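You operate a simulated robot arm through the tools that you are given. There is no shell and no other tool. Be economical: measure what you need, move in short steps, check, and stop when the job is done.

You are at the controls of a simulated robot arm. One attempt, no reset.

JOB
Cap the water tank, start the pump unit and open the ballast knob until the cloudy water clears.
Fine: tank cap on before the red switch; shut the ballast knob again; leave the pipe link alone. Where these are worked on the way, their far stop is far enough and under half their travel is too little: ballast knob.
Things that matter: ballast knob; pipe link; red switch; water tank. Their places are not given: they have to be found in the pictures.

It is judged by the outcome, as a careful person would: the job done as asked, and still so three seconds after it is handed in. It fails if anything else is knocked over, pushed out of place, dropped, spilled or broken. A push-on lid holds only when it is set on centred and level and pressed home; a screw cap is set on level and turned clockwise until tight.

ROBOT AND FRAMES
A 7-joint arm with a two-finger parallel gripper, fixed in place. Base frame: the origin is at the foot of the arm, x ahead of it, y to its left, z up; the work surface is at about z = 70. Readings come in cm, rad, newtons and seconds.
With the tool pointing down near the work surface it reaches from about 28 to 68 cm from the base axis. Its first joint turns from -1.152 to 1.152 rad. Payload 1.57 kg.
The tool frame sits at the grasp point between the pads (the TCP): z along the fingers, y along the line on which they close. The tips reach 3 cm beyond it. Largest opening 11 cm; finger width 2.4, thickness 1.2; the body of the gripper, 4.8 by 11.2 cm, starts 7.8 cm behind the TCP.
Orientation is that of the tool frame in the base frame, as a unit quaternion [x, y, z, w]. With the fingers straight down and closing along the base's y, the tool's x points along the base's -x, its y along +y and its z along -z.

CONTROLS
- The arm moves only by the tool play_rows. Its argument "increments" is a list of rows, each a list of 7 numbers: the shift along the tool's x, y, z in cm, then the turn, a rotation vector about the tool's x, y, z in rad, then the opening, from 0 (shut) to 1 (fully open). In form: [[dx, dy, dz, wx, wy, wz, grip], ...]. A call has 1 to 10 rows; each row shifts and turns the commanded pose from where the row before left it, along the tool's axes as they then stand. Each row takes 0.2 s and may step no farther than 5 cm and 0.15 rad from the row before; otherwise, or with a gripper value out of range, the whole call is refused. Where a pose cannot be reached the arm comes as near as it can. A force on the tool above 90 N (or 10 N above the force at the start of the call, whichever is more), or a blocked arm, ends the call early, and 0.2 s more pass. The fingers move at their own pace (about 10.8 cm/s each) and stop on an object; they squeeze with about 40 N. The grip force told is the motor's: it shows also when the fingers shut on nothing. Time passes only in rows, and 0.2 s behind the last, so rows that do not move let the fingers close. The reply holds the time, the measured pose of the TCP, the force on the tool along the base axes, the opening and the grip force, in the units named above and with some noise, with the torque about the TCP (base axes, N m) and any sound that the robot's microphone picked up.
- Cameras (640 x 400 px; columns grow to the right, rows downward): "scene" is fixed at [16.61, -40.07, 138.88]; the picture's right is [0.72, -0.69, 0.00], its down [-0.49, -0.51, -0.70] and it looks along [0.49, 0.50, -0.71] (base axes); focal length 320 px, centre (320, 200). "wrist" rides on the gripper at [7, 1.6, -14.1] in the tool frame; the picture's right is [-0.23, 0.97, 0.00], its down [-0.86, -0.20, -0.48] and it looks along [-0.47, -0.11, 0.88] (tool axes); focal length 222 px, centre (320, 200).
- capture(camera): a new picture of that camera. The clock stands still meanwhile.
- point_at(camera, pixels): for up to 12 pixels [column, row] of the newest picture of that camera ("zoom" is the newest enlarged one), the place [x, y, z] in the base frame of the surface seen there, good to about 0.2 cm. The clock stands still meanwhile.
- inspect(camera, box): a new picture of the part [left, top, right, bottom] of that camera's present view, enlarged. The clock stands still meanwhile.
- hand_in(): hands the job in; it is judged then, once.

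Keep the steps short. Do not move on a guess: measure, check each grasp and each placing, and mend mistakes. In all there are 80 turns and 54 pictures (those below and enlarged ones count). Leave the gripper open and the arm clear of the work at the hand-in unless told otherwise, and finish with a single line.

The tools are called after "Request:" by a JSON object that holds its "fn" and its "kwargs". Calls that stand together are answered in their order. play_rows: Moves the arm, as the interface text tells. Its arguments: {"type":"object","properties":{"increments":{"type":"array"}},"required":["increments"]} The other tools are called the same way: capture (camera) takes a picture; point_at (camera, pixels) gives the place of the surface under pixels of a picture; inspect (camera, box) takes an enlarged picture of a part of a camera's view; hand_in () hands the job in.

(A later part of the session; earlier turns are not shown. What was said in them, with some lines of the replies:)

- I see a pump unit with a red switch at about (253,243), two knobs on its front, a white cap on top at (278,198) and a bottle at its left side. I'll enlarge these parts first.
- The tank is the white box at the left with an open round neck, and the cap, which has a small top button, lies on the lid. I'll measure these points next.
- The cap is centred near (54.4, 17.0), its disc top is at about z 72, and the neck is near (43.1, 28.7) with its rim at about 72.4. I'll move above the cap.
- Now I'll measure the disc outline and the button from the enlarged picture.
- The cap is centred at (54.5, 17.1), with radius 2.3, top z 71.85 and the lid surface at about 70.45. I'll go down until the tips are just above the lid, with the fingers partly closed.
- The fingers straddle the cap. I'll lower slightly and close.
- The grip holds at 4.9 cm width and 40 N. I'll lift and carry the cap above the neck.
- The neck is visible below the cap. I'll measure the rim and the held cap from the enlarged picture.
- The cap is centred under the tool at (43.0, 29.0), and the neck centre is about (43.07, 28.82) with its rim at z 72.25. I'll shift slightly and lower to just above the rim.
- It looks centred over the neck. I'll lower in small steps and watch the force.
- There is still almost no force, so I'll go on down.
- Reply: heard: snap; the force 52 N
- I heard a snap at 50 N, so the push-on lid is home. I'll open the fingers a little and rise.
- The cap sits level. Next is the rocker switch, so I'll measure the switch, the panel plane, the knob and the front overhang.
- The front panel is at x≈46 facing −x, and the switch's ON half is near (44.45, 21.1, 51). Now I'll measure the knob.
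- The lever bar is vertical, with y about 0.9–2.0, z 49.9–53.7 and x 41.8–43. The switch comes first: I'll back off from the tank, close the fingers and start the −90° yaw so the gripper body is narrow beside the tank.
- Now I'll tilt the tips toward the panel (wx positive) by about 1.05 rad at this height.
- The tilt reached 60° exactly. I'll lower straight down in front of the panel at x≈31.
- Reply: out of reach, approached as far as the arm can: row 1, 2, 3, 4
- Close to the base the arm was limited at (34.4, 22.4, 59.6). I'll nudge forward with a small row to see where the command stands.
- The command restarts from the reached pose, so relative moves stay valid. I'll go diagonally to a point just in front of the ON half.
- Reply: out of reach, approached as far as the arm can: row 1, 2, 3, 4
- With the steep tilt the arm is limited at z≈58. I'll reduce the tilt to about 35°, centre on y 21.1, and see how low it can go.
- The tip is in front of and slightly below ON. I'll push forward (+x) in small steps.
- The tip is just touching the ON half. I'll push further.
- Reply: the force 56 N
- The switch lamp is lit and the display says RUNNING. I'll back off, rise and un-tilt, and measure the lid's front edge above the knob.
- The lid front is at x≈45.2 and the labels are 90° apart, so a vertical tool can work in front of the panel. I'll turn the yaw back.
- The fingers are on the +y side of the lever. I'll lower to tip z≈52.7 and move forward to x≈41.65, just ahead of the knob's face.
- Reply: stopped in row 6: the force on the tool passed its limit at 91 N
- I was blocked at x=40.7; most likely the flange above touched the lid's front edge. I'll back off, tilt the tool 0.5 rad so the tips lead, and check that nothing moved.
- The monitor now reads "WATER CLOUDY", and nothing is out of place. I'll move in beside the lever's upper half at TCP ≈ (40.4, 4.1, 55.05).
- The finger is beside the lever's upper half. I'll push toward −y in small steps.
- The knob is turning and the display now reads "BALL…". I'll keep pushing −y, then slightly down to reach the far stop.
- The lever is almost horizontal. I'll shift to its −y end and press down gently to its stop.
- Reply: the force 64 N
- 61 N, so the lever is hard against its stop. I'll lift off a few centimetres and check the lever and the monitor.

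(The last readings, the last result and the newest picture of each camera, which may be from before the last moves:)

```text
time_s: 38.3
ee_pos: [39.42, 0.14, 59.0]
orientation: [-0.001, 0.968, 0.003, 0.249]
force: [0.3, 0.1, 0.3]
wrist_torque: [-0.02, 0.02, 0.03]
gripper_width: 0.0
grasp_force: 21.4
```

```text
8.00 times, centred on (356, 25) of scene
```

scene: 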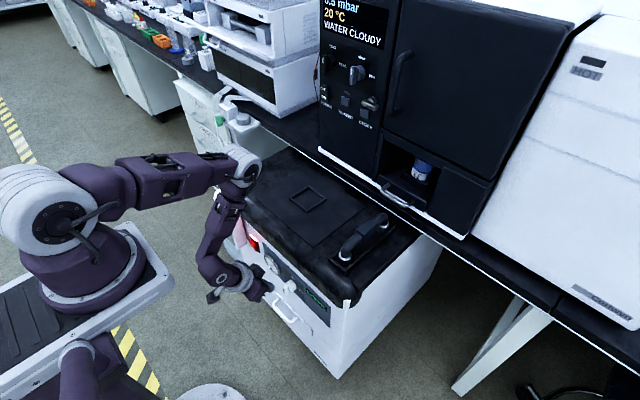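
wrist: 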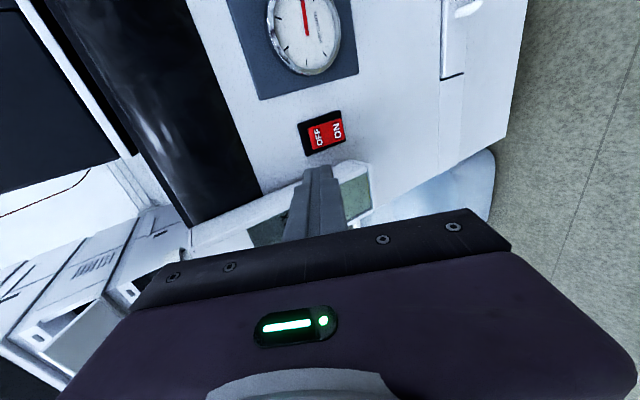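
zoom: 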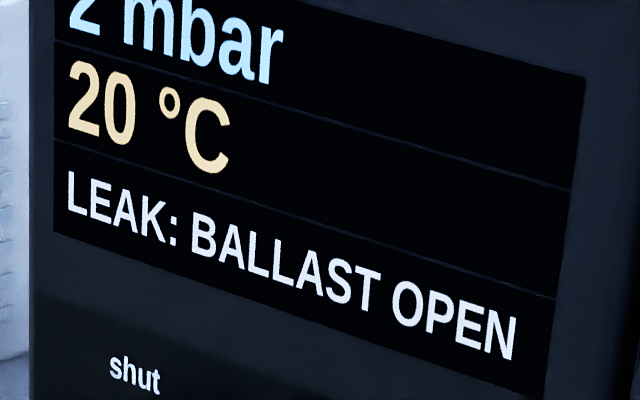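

The monitor reads "LEAK: BALLAST OPEN". I'll look at the tank window to judge the water.

Request:
{"fn": "inspect", "kwargs": {"camera": "scene", "box": [200, 180, 280, 260]}}

Request:
{"fn": "capture", "kwargs": {"camera": "wrist"}}

```text
5.00 times, centred on (240, 220) of scene
```

zoom: 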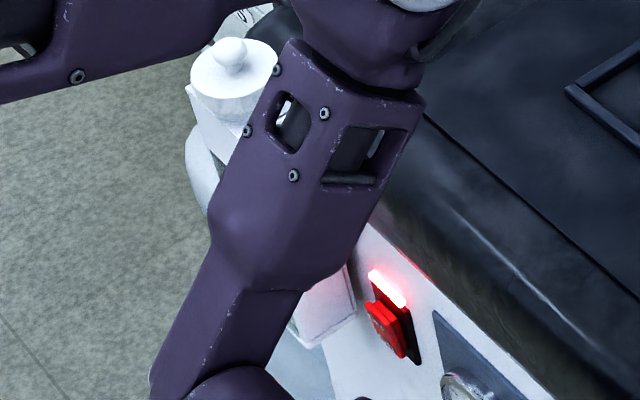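

```text
14 pictures are left
```

wrist: 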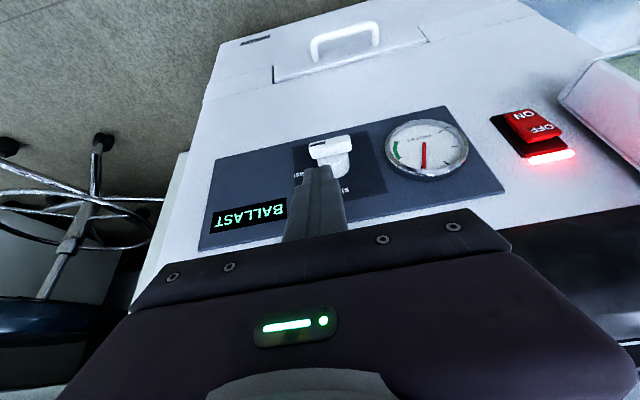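

The ballast is open at its stop, but the arm hides the window. I'll raise the arm to see it while the pump runs.

Request:
{"fn": "play_rows", "kwargs": {"increments": [[1.76, 0, -0.96, 0, 0, 0, 0], [-1.92, 0, -3.51, 0, 0, 0, 0], [-1.92, 0, -3.51, 0, 0, 0, 0], [-1.92, 0, -3.51, 0, 0, 0, 0], [-1.92, 0, -3.51, 0, 0, 0, 0], [-1.92, 0, -3.51, 0, 0, 0, 0], [-1.92, 0, -3.51, 0, 0, 0, 0], [0, 0, 0, 0, 0, 0, 0]]}}

Request:
{"fn": "capture", "kwargs": {"camera": "scene"}}

```text
time_s: 40.1
ee_pos: [36.27, 0.33, 73.4]
orientation: [-0.006, 0.971, 0.004, 0.238]
force: [-1.8, -0.7, 0.1]
wrist_torque: [0.02, -0.03, 0.04]
gripper_width: 0.0
grasp_force: 20.7
out of reach, approached as far as the arm can: row 5, 6, 7
```

```text
13 pictures are left
```

scene: 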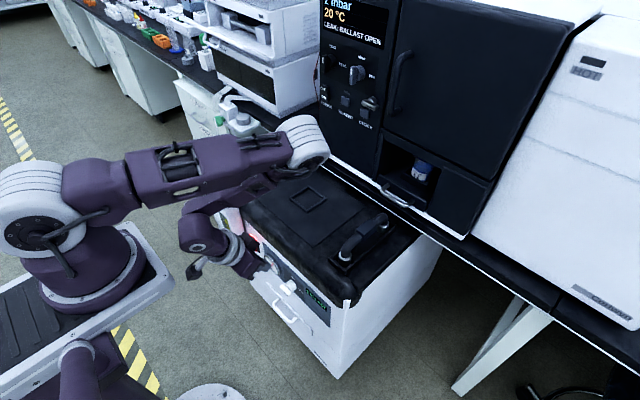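

The arm is at a posture limit with its elbow near the cabinet, so I won't go higher. I'll come down a little and shift +y, so the wrist camera can see the tank window.

Request:
{"fn": "play_rows", "kwargs": {"increments": [[1.92, 2, 3.51, 0, 0, 0, 0], [1.92, 3, 3.51, 0, 0, 0, 0], [0, 4, 0, 0, 0, 0, 0], [0, 0, 0, 0, 0, 0, 0]]}}

Request:
{"fn": "capture", "kwargs": {"camera": "wrist"}}

```text
time_s: 41.1
ee_pos: [36.32, 9.35, 65.42]
orientation: [-0.002, 0.968, 0.003, 0.25]
force: [0.1, -0.1, 0.0]
wrist_torque: [0.01, 0.0, -0.02]
gripper_width: 0.02
grasp_force: 21.1
```

```text
12 pictures are left
```

wrist: 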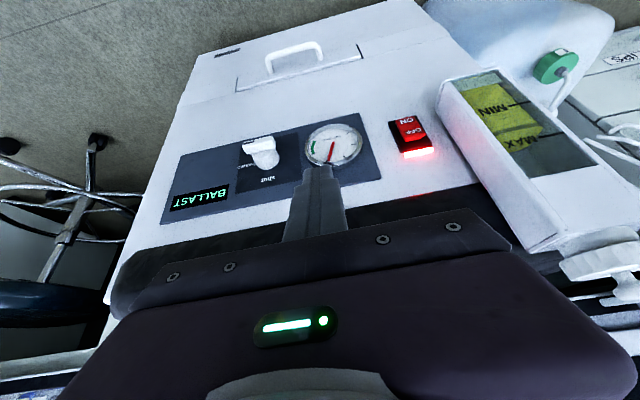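

The window is visible at (510,120). I'll enlarge it now, wait 2 s, and compare.

Request:
{"fn": "inspect", "kwargs": {"camera": "wrist", "box": [440, 60, 600, 190]}}

Request:
{"fn": "play_rows", "kwargs": {"increments": [[0, 0, 0, 0, 0, 0, 0], [0, 0, 0, 0, 0, 0, 0], [0, 0, 0, 0, 0, 0, 0], [0, 0, 0, 0, 0, 0, 0], [0, 0, 0, 0, 0, 0, 0], [0, 0, 0, 0, 0, 0, 0], [0, 0, 0, 0, 0, 0, 0], [0, 0, 0, 0, 0, 0, 0], [0, 0, 0, 0, 0, 0, 0], [0, 0, 0, 0, 0, 0, 0]]}}

Request:
{"fn": "inspect", "kwargs": {"camera": "wrist", "box": [440, 60, 600, 190]}}

```text
3.08 times, centred on (520, 125) of wrist
```

zoom: 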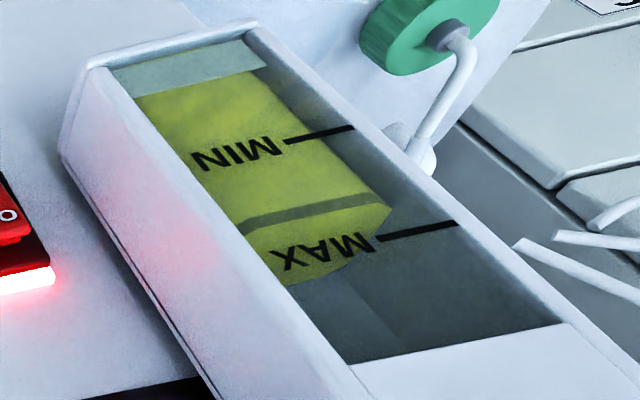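

```text
time_s: 43.3
ee_pos: [36.42, 9.31, 65.43]
orientation: [-0.002, 0.968, 0.003, 0.249]
force: [-0.3, 0.1, -0.3]
wrist_torque: [0.02, 0.01, -0.02]
gripper_width: 0.0
grasp_force: 21.0
```

```text
3.08 times, centred on (520, 125) of wrist
```

zoom: 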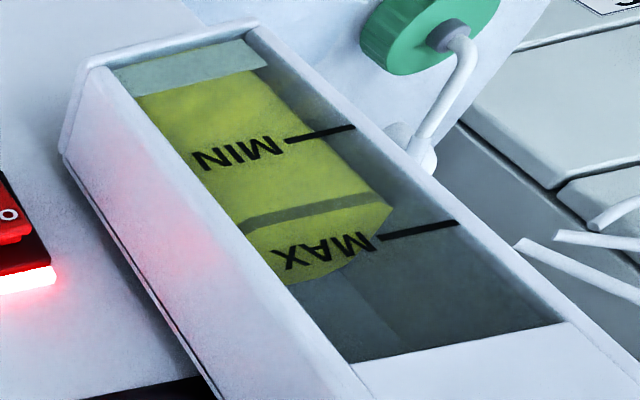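

There's no visible change over 2 s. I'll wait 4 s more and look again.

Request:
{"fn": "play_rows", "kwargs": {"increments": [[0, 0, 0, 0, 0, 0, 0], [0, 0, 0, 0, 0, 0, 0], [0, 0, 0, 0, 0, 0, 0], [0, 0, 0, 0, 0, 0, 0], [0, 0, 0, 0, 0, 0, 0], [0, 0, 0, 0, 0, 0, 0], [0, 0, 0, 0, 0, 0, 0], [0, 0, 0, 0, 0, 0, 0], [0, 0, 0, 0, 0, 0, 0], [0, 0, 0, 0, 0, 0, 0]]}}

Request:
{"fn": "play_rows", "kwargs": {"increments": [[0, 0, 0, 0, 0, 0, 0], [0, 0, 0, 0, 0, 0, 0], [0, 0, 0, 0, 0, 0, 0], [0, 0, 0, 0, 0, 0, 0], [0, 0, 0, 0, 0, 0, 0], [0, 0, 0, 0, 0, 0, 0], [0, 0, 0, 0, 0, 0, 0], [0, 0, 0, 0, 0, 0, 0], [0, 0, 0, 0, 0, 0, 0], [0, 0, 0, 0, 0, 0, 0]]}}

Request:
{"fn": "capture", "kwargs": {"camera": "scene"}}

```text
time_s: 45.5
ee_pos: [36.41, 9.33, 65.41]
orientation: [-0.001, 0.969, 0.003, 0.249]
force: [0.5, -0.8, 0.4]
wrist_torque: [0.02, 0.01, 0.02]
gripper_width: 0.02
grasp_force: 21.7
```

```text
time_s: 47.7
ee_pos: [36.53, 9.25, 65.48]
orientation: [-0.002, 0.969, 0.003, 0.248]
force: [0.6, -0.8, 0.6]
wrist_torque: [-0.02, 0.01, 0.04]
gripper_width: 0.0
grasp_force: 21.1
```

```text
9 pictures are left
```

scene: 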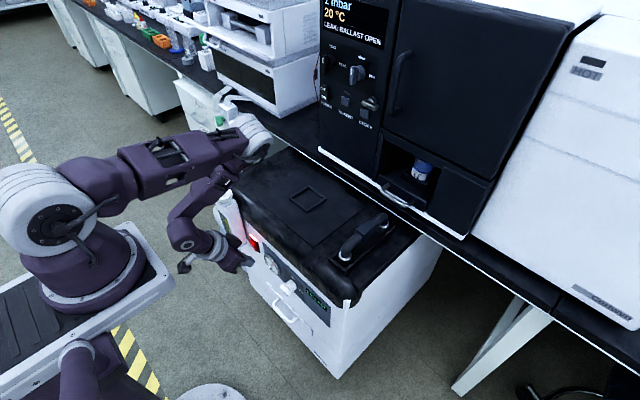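

The monitor still shows only the ballast message. I'll look at the window once more.

Request:
{"fn": "inspect", "kwargs": {"camera": "wrist", "box": [440, 60, 600, 190]}}

```text
3.08 times, centred on (520, 125) of wrist
```

zoom: 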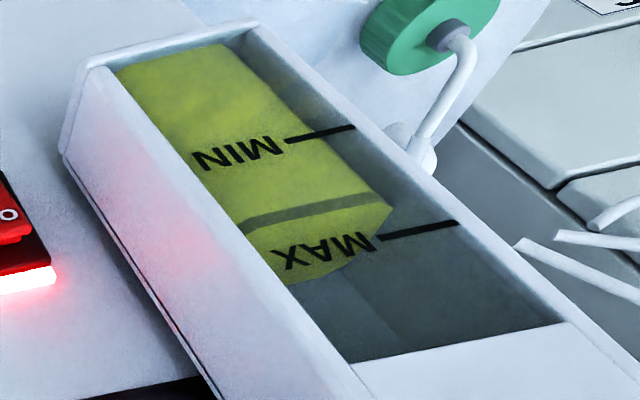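

The pale cloudy band at the bottom of the window is gone, so the water is clear throughout. Now I'll shut the knob, starting by moving above the +y end of the horizontal lever.

Request:
{"fn": "play_rows", "kwargs": {"increments": [[0.6, -1.93, 2.49, 0, 0, 0, 0], [0.6, -1.93, 2.49, 0, 0, 0, 0], [0.6, -1.93, 2.49, 0, 0, 0, 0], [-0.24, 0, 1.55, 0, 0, 0, 0], [-0.24, 0, 1.5, 0, 0, 0, 0], [0, 0, 0, 0, 0, 0, 0]]}}

Request:
{"fn": "inspect", "kwargs": {"camera": "scene", "box": [256, 260, 320, 300]}}

```text
time_s: 49.1
ee_pos: [40.22, 3.62, 55.49]
orientation: [-0.001, 0.969, 0.003, 0.248]
force: [0.3, -0.8, 0.2]
wrist_torque: [-0.01, 0.0, -0.02]
gripper_width: 0.0
grasp_force: 21.0
```

```text
10.00 times, centred on (288, 280) of scene
```

zoom: 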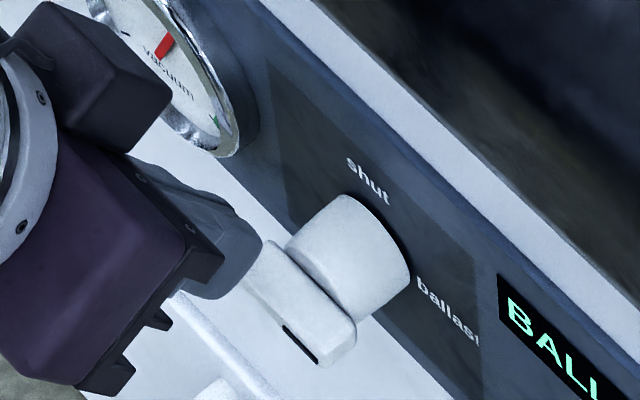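

The finger is above the lever's +y end. I'll press down in small steps.

Request:
{"fn": "play_rows", "kwargs": {"increments": [[-0.13, -0.1, 0.07, 0, 0, 0, 0], [0.144, 0, 0.263, 0, 0, 0, 0], [0.144, 0, 0.263, 0, 0, 0, 0], [0.144, 0, 0.263, 0, 0, 0, 0], [0.144, 0, 0.263, 0, 0, 0, 0]]}}

```text
time_s: 50.3
ee_pos: [40.26, 3.49, 54.29]
orientation: [-0.002, 0.969, 0.004, 0.248]
force: [-3.1, 7.0, 2.9]
wrist_torque: [0.13, 0.02, 0.11]
gripper_width: 0.01
grasp_force: 21.1
```

Contact is light at about 8 N. I'll go on down, then push −y.

Request:
{"fn": "play_rows", "kwargs": {"increments": [[0.144, 0, 0.263, 0, 0, 0, 0], [0.144, 0, 0.263, 0, 0, 0, 0], [0.096, 0, 0.176, 0, 0, 0, 0], [0, 0, 0, 0, 0, 0, 0]]}}

Request:
{"fn": "inspect", "kwargs": {"camera": "scene", "box": [256, 260, 320, 300]}}

```text
time_s: 51.3
ee_pos: [40.45, 3.46, 53.55]
orientation: [-0.002, 0.968, 0.002, 0.249]
force: [0.6, -0.4, 0.4]
wrist_torque: [-0.01, 0.02, 0.01]
gripper_width: 0.0
grasp_force: 21.0
```

```text
10.00 times, centred on (288, 280) of scene
```

zoom: 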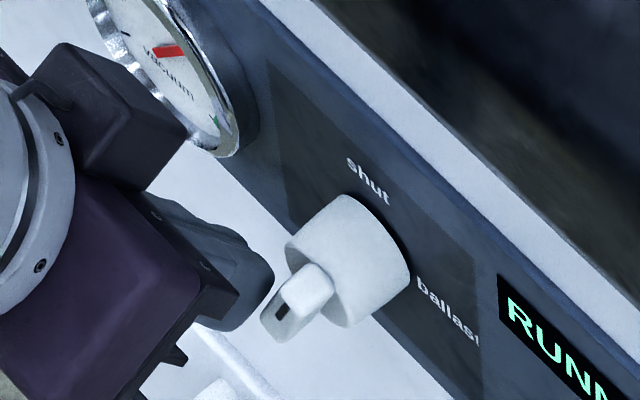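

The display is back to RUNNING and the lever is nearly vertical. I'll go lower and push −y to seat it at the shut stop.

Request:
{"fn": "play_rows", "kwargs": {"increments": [[0.12, 0, 0.22, 0, 0, 0, 0], [0.144, 0, 0.263, 0, 0, 0, 0], [0, -0.15, 0, 0, 0, 0, 0], [0, -0.15, 0, 0, 0, 0, 0], [0, -0.1, 0, 0, 0, 0, 0]]}}

```text
time_s: 52.5
ee_pos: [40.38, 3.14, 53.01]
orientation: [-0.002, 0.969, 0.003, 0.248]
force: [0.4, 0.7, -0.3]
wrist_torque: [-0.04, 0.0, 0.04]
gripper_width: 0.0
grasp_force: 21.2
```

Request:
{"fn": "play_rows", "kwargs": {"increments": [[0, -0.1, 0, 0, 0, 0, 0], [0, -0.1, 0, 0, 0, 0, 0]]}}

```text
time_s: 53.1
ee_pos: [40.41, 3.03, 52.96]
orientation: [-0.002, 0.969, 0.004, 0.248]
force: [-1.6, 15.0, 1.9]
wrist_torque: [0.18, -0.01, 0.24]
gripper_width: 0.01
grasp_force: 21.5
```

15 N, so it is probably at the stop. I'll give it one more small push to confirm.

Request:
{"fn": "play_rows", "kwargs": {"increments": [[0, -0.1, 0, 0, 0, 0, 0]]}}

Request:
{"fn": "inspect", "kwargs": {"camera": "scene", "box": [256, 260, 320, 300]}}

```text
time_s: 53.5
ee_pos: [40.3, 3.1, 52.96]
orientation: [-0.003, 0.968, 0.005, 0.25]
force: [-2.3, 28.1, 6.8]
wrist_torque: [0.45, -0.1, 0.43]
gripper_width: 0.0
grasp_force: 21.4
```

```text
10.00 times, centred on (288, 280) of scene
```

zoom: 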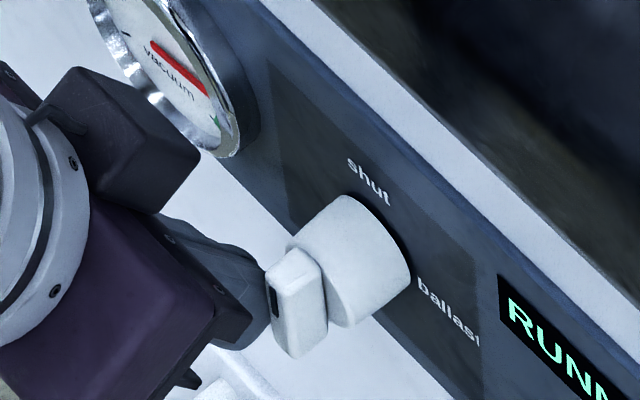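

The lever is vertical at "shut" again and firm at 28 N. I'll retreat: off the lever, back, then up, and open the gripper.

Request:
{"fn": "play_rows", "kwargs": {"increments": [[0, 0.8, 0, 0, 0, 0, 0], [2.2, 0.5, -1.2, 0, 0, 0, 0], [1.3, 0, -2.6, 0, 0, 0, 0], [-1.0, 0, -3.5, 0, 0, 0, 0.3], [-1.0, 0, -3.0, 0, 0, 0, 1], [0, 0, 0, 0, 0, 0, 1], [0, 0, 0, 0, 0, 0, 1]]}}

Request:
{"fn": "capture", "kwargs": {"camera": "wrist"}}

Request:
{"fn": "inspect", "kwargs": {"camera": "scene", "box": [316, 0, 396, 50]}}

```text
time_s: 55.1
ee_pos: [34.19, 4.09, 61.27]
orientation: [-0.001, 0.968, 0.002, 0.249]
force: [-0.2, 0.0, -0.3]
wrist_torque: [0.01, 0.04, -0.01]
gripper_width: 11.0
grasp_force: 0.2
```

```text
4 pictures are left
```

wrist: 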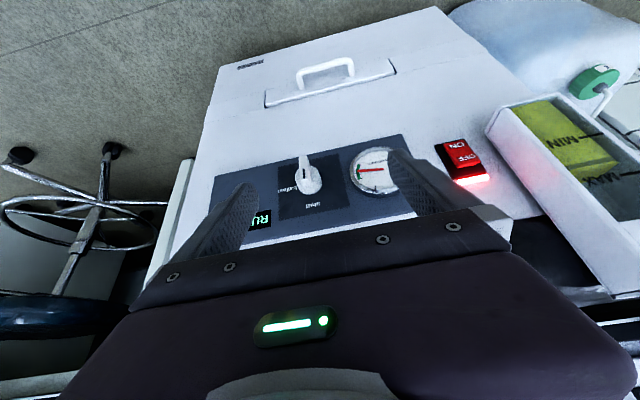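

```text
8.00 times, centred on (356, 25) of scene
```

zoom: 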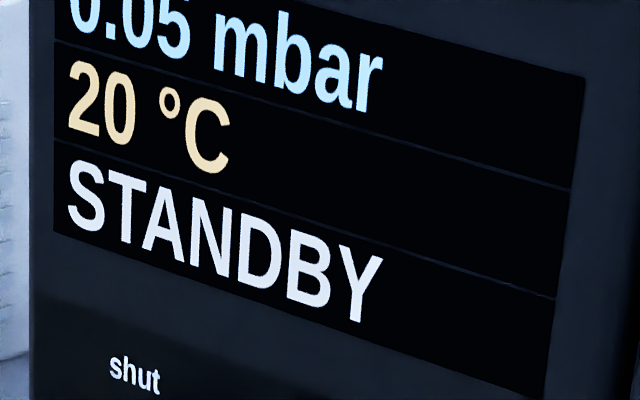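

The monitor shows 0.05 mbar and STANDBY with no cloudy warning, the knob is shut and the pump is running. I'll take one last full view to confirm nothing is disturbed.

Request:
{"fn": "capture", "kwargs": {"camera": "scene"}}

```text
2 pictures are left
```

scene: 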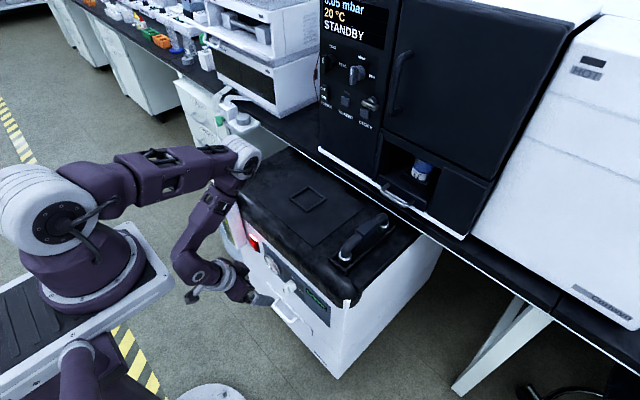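

Everything is in place, the pipe link is untouched, the gripper is open and the arm is clear. I'm handing in.

Request:
{"fn": "hand_in", "kwargs": {}}

```text
The job is handed in.
```

The tank was capped before the pump was started, the cloudy water cleared with the ballast open, the ballast knob is shut again, and the pipe link was not touched.
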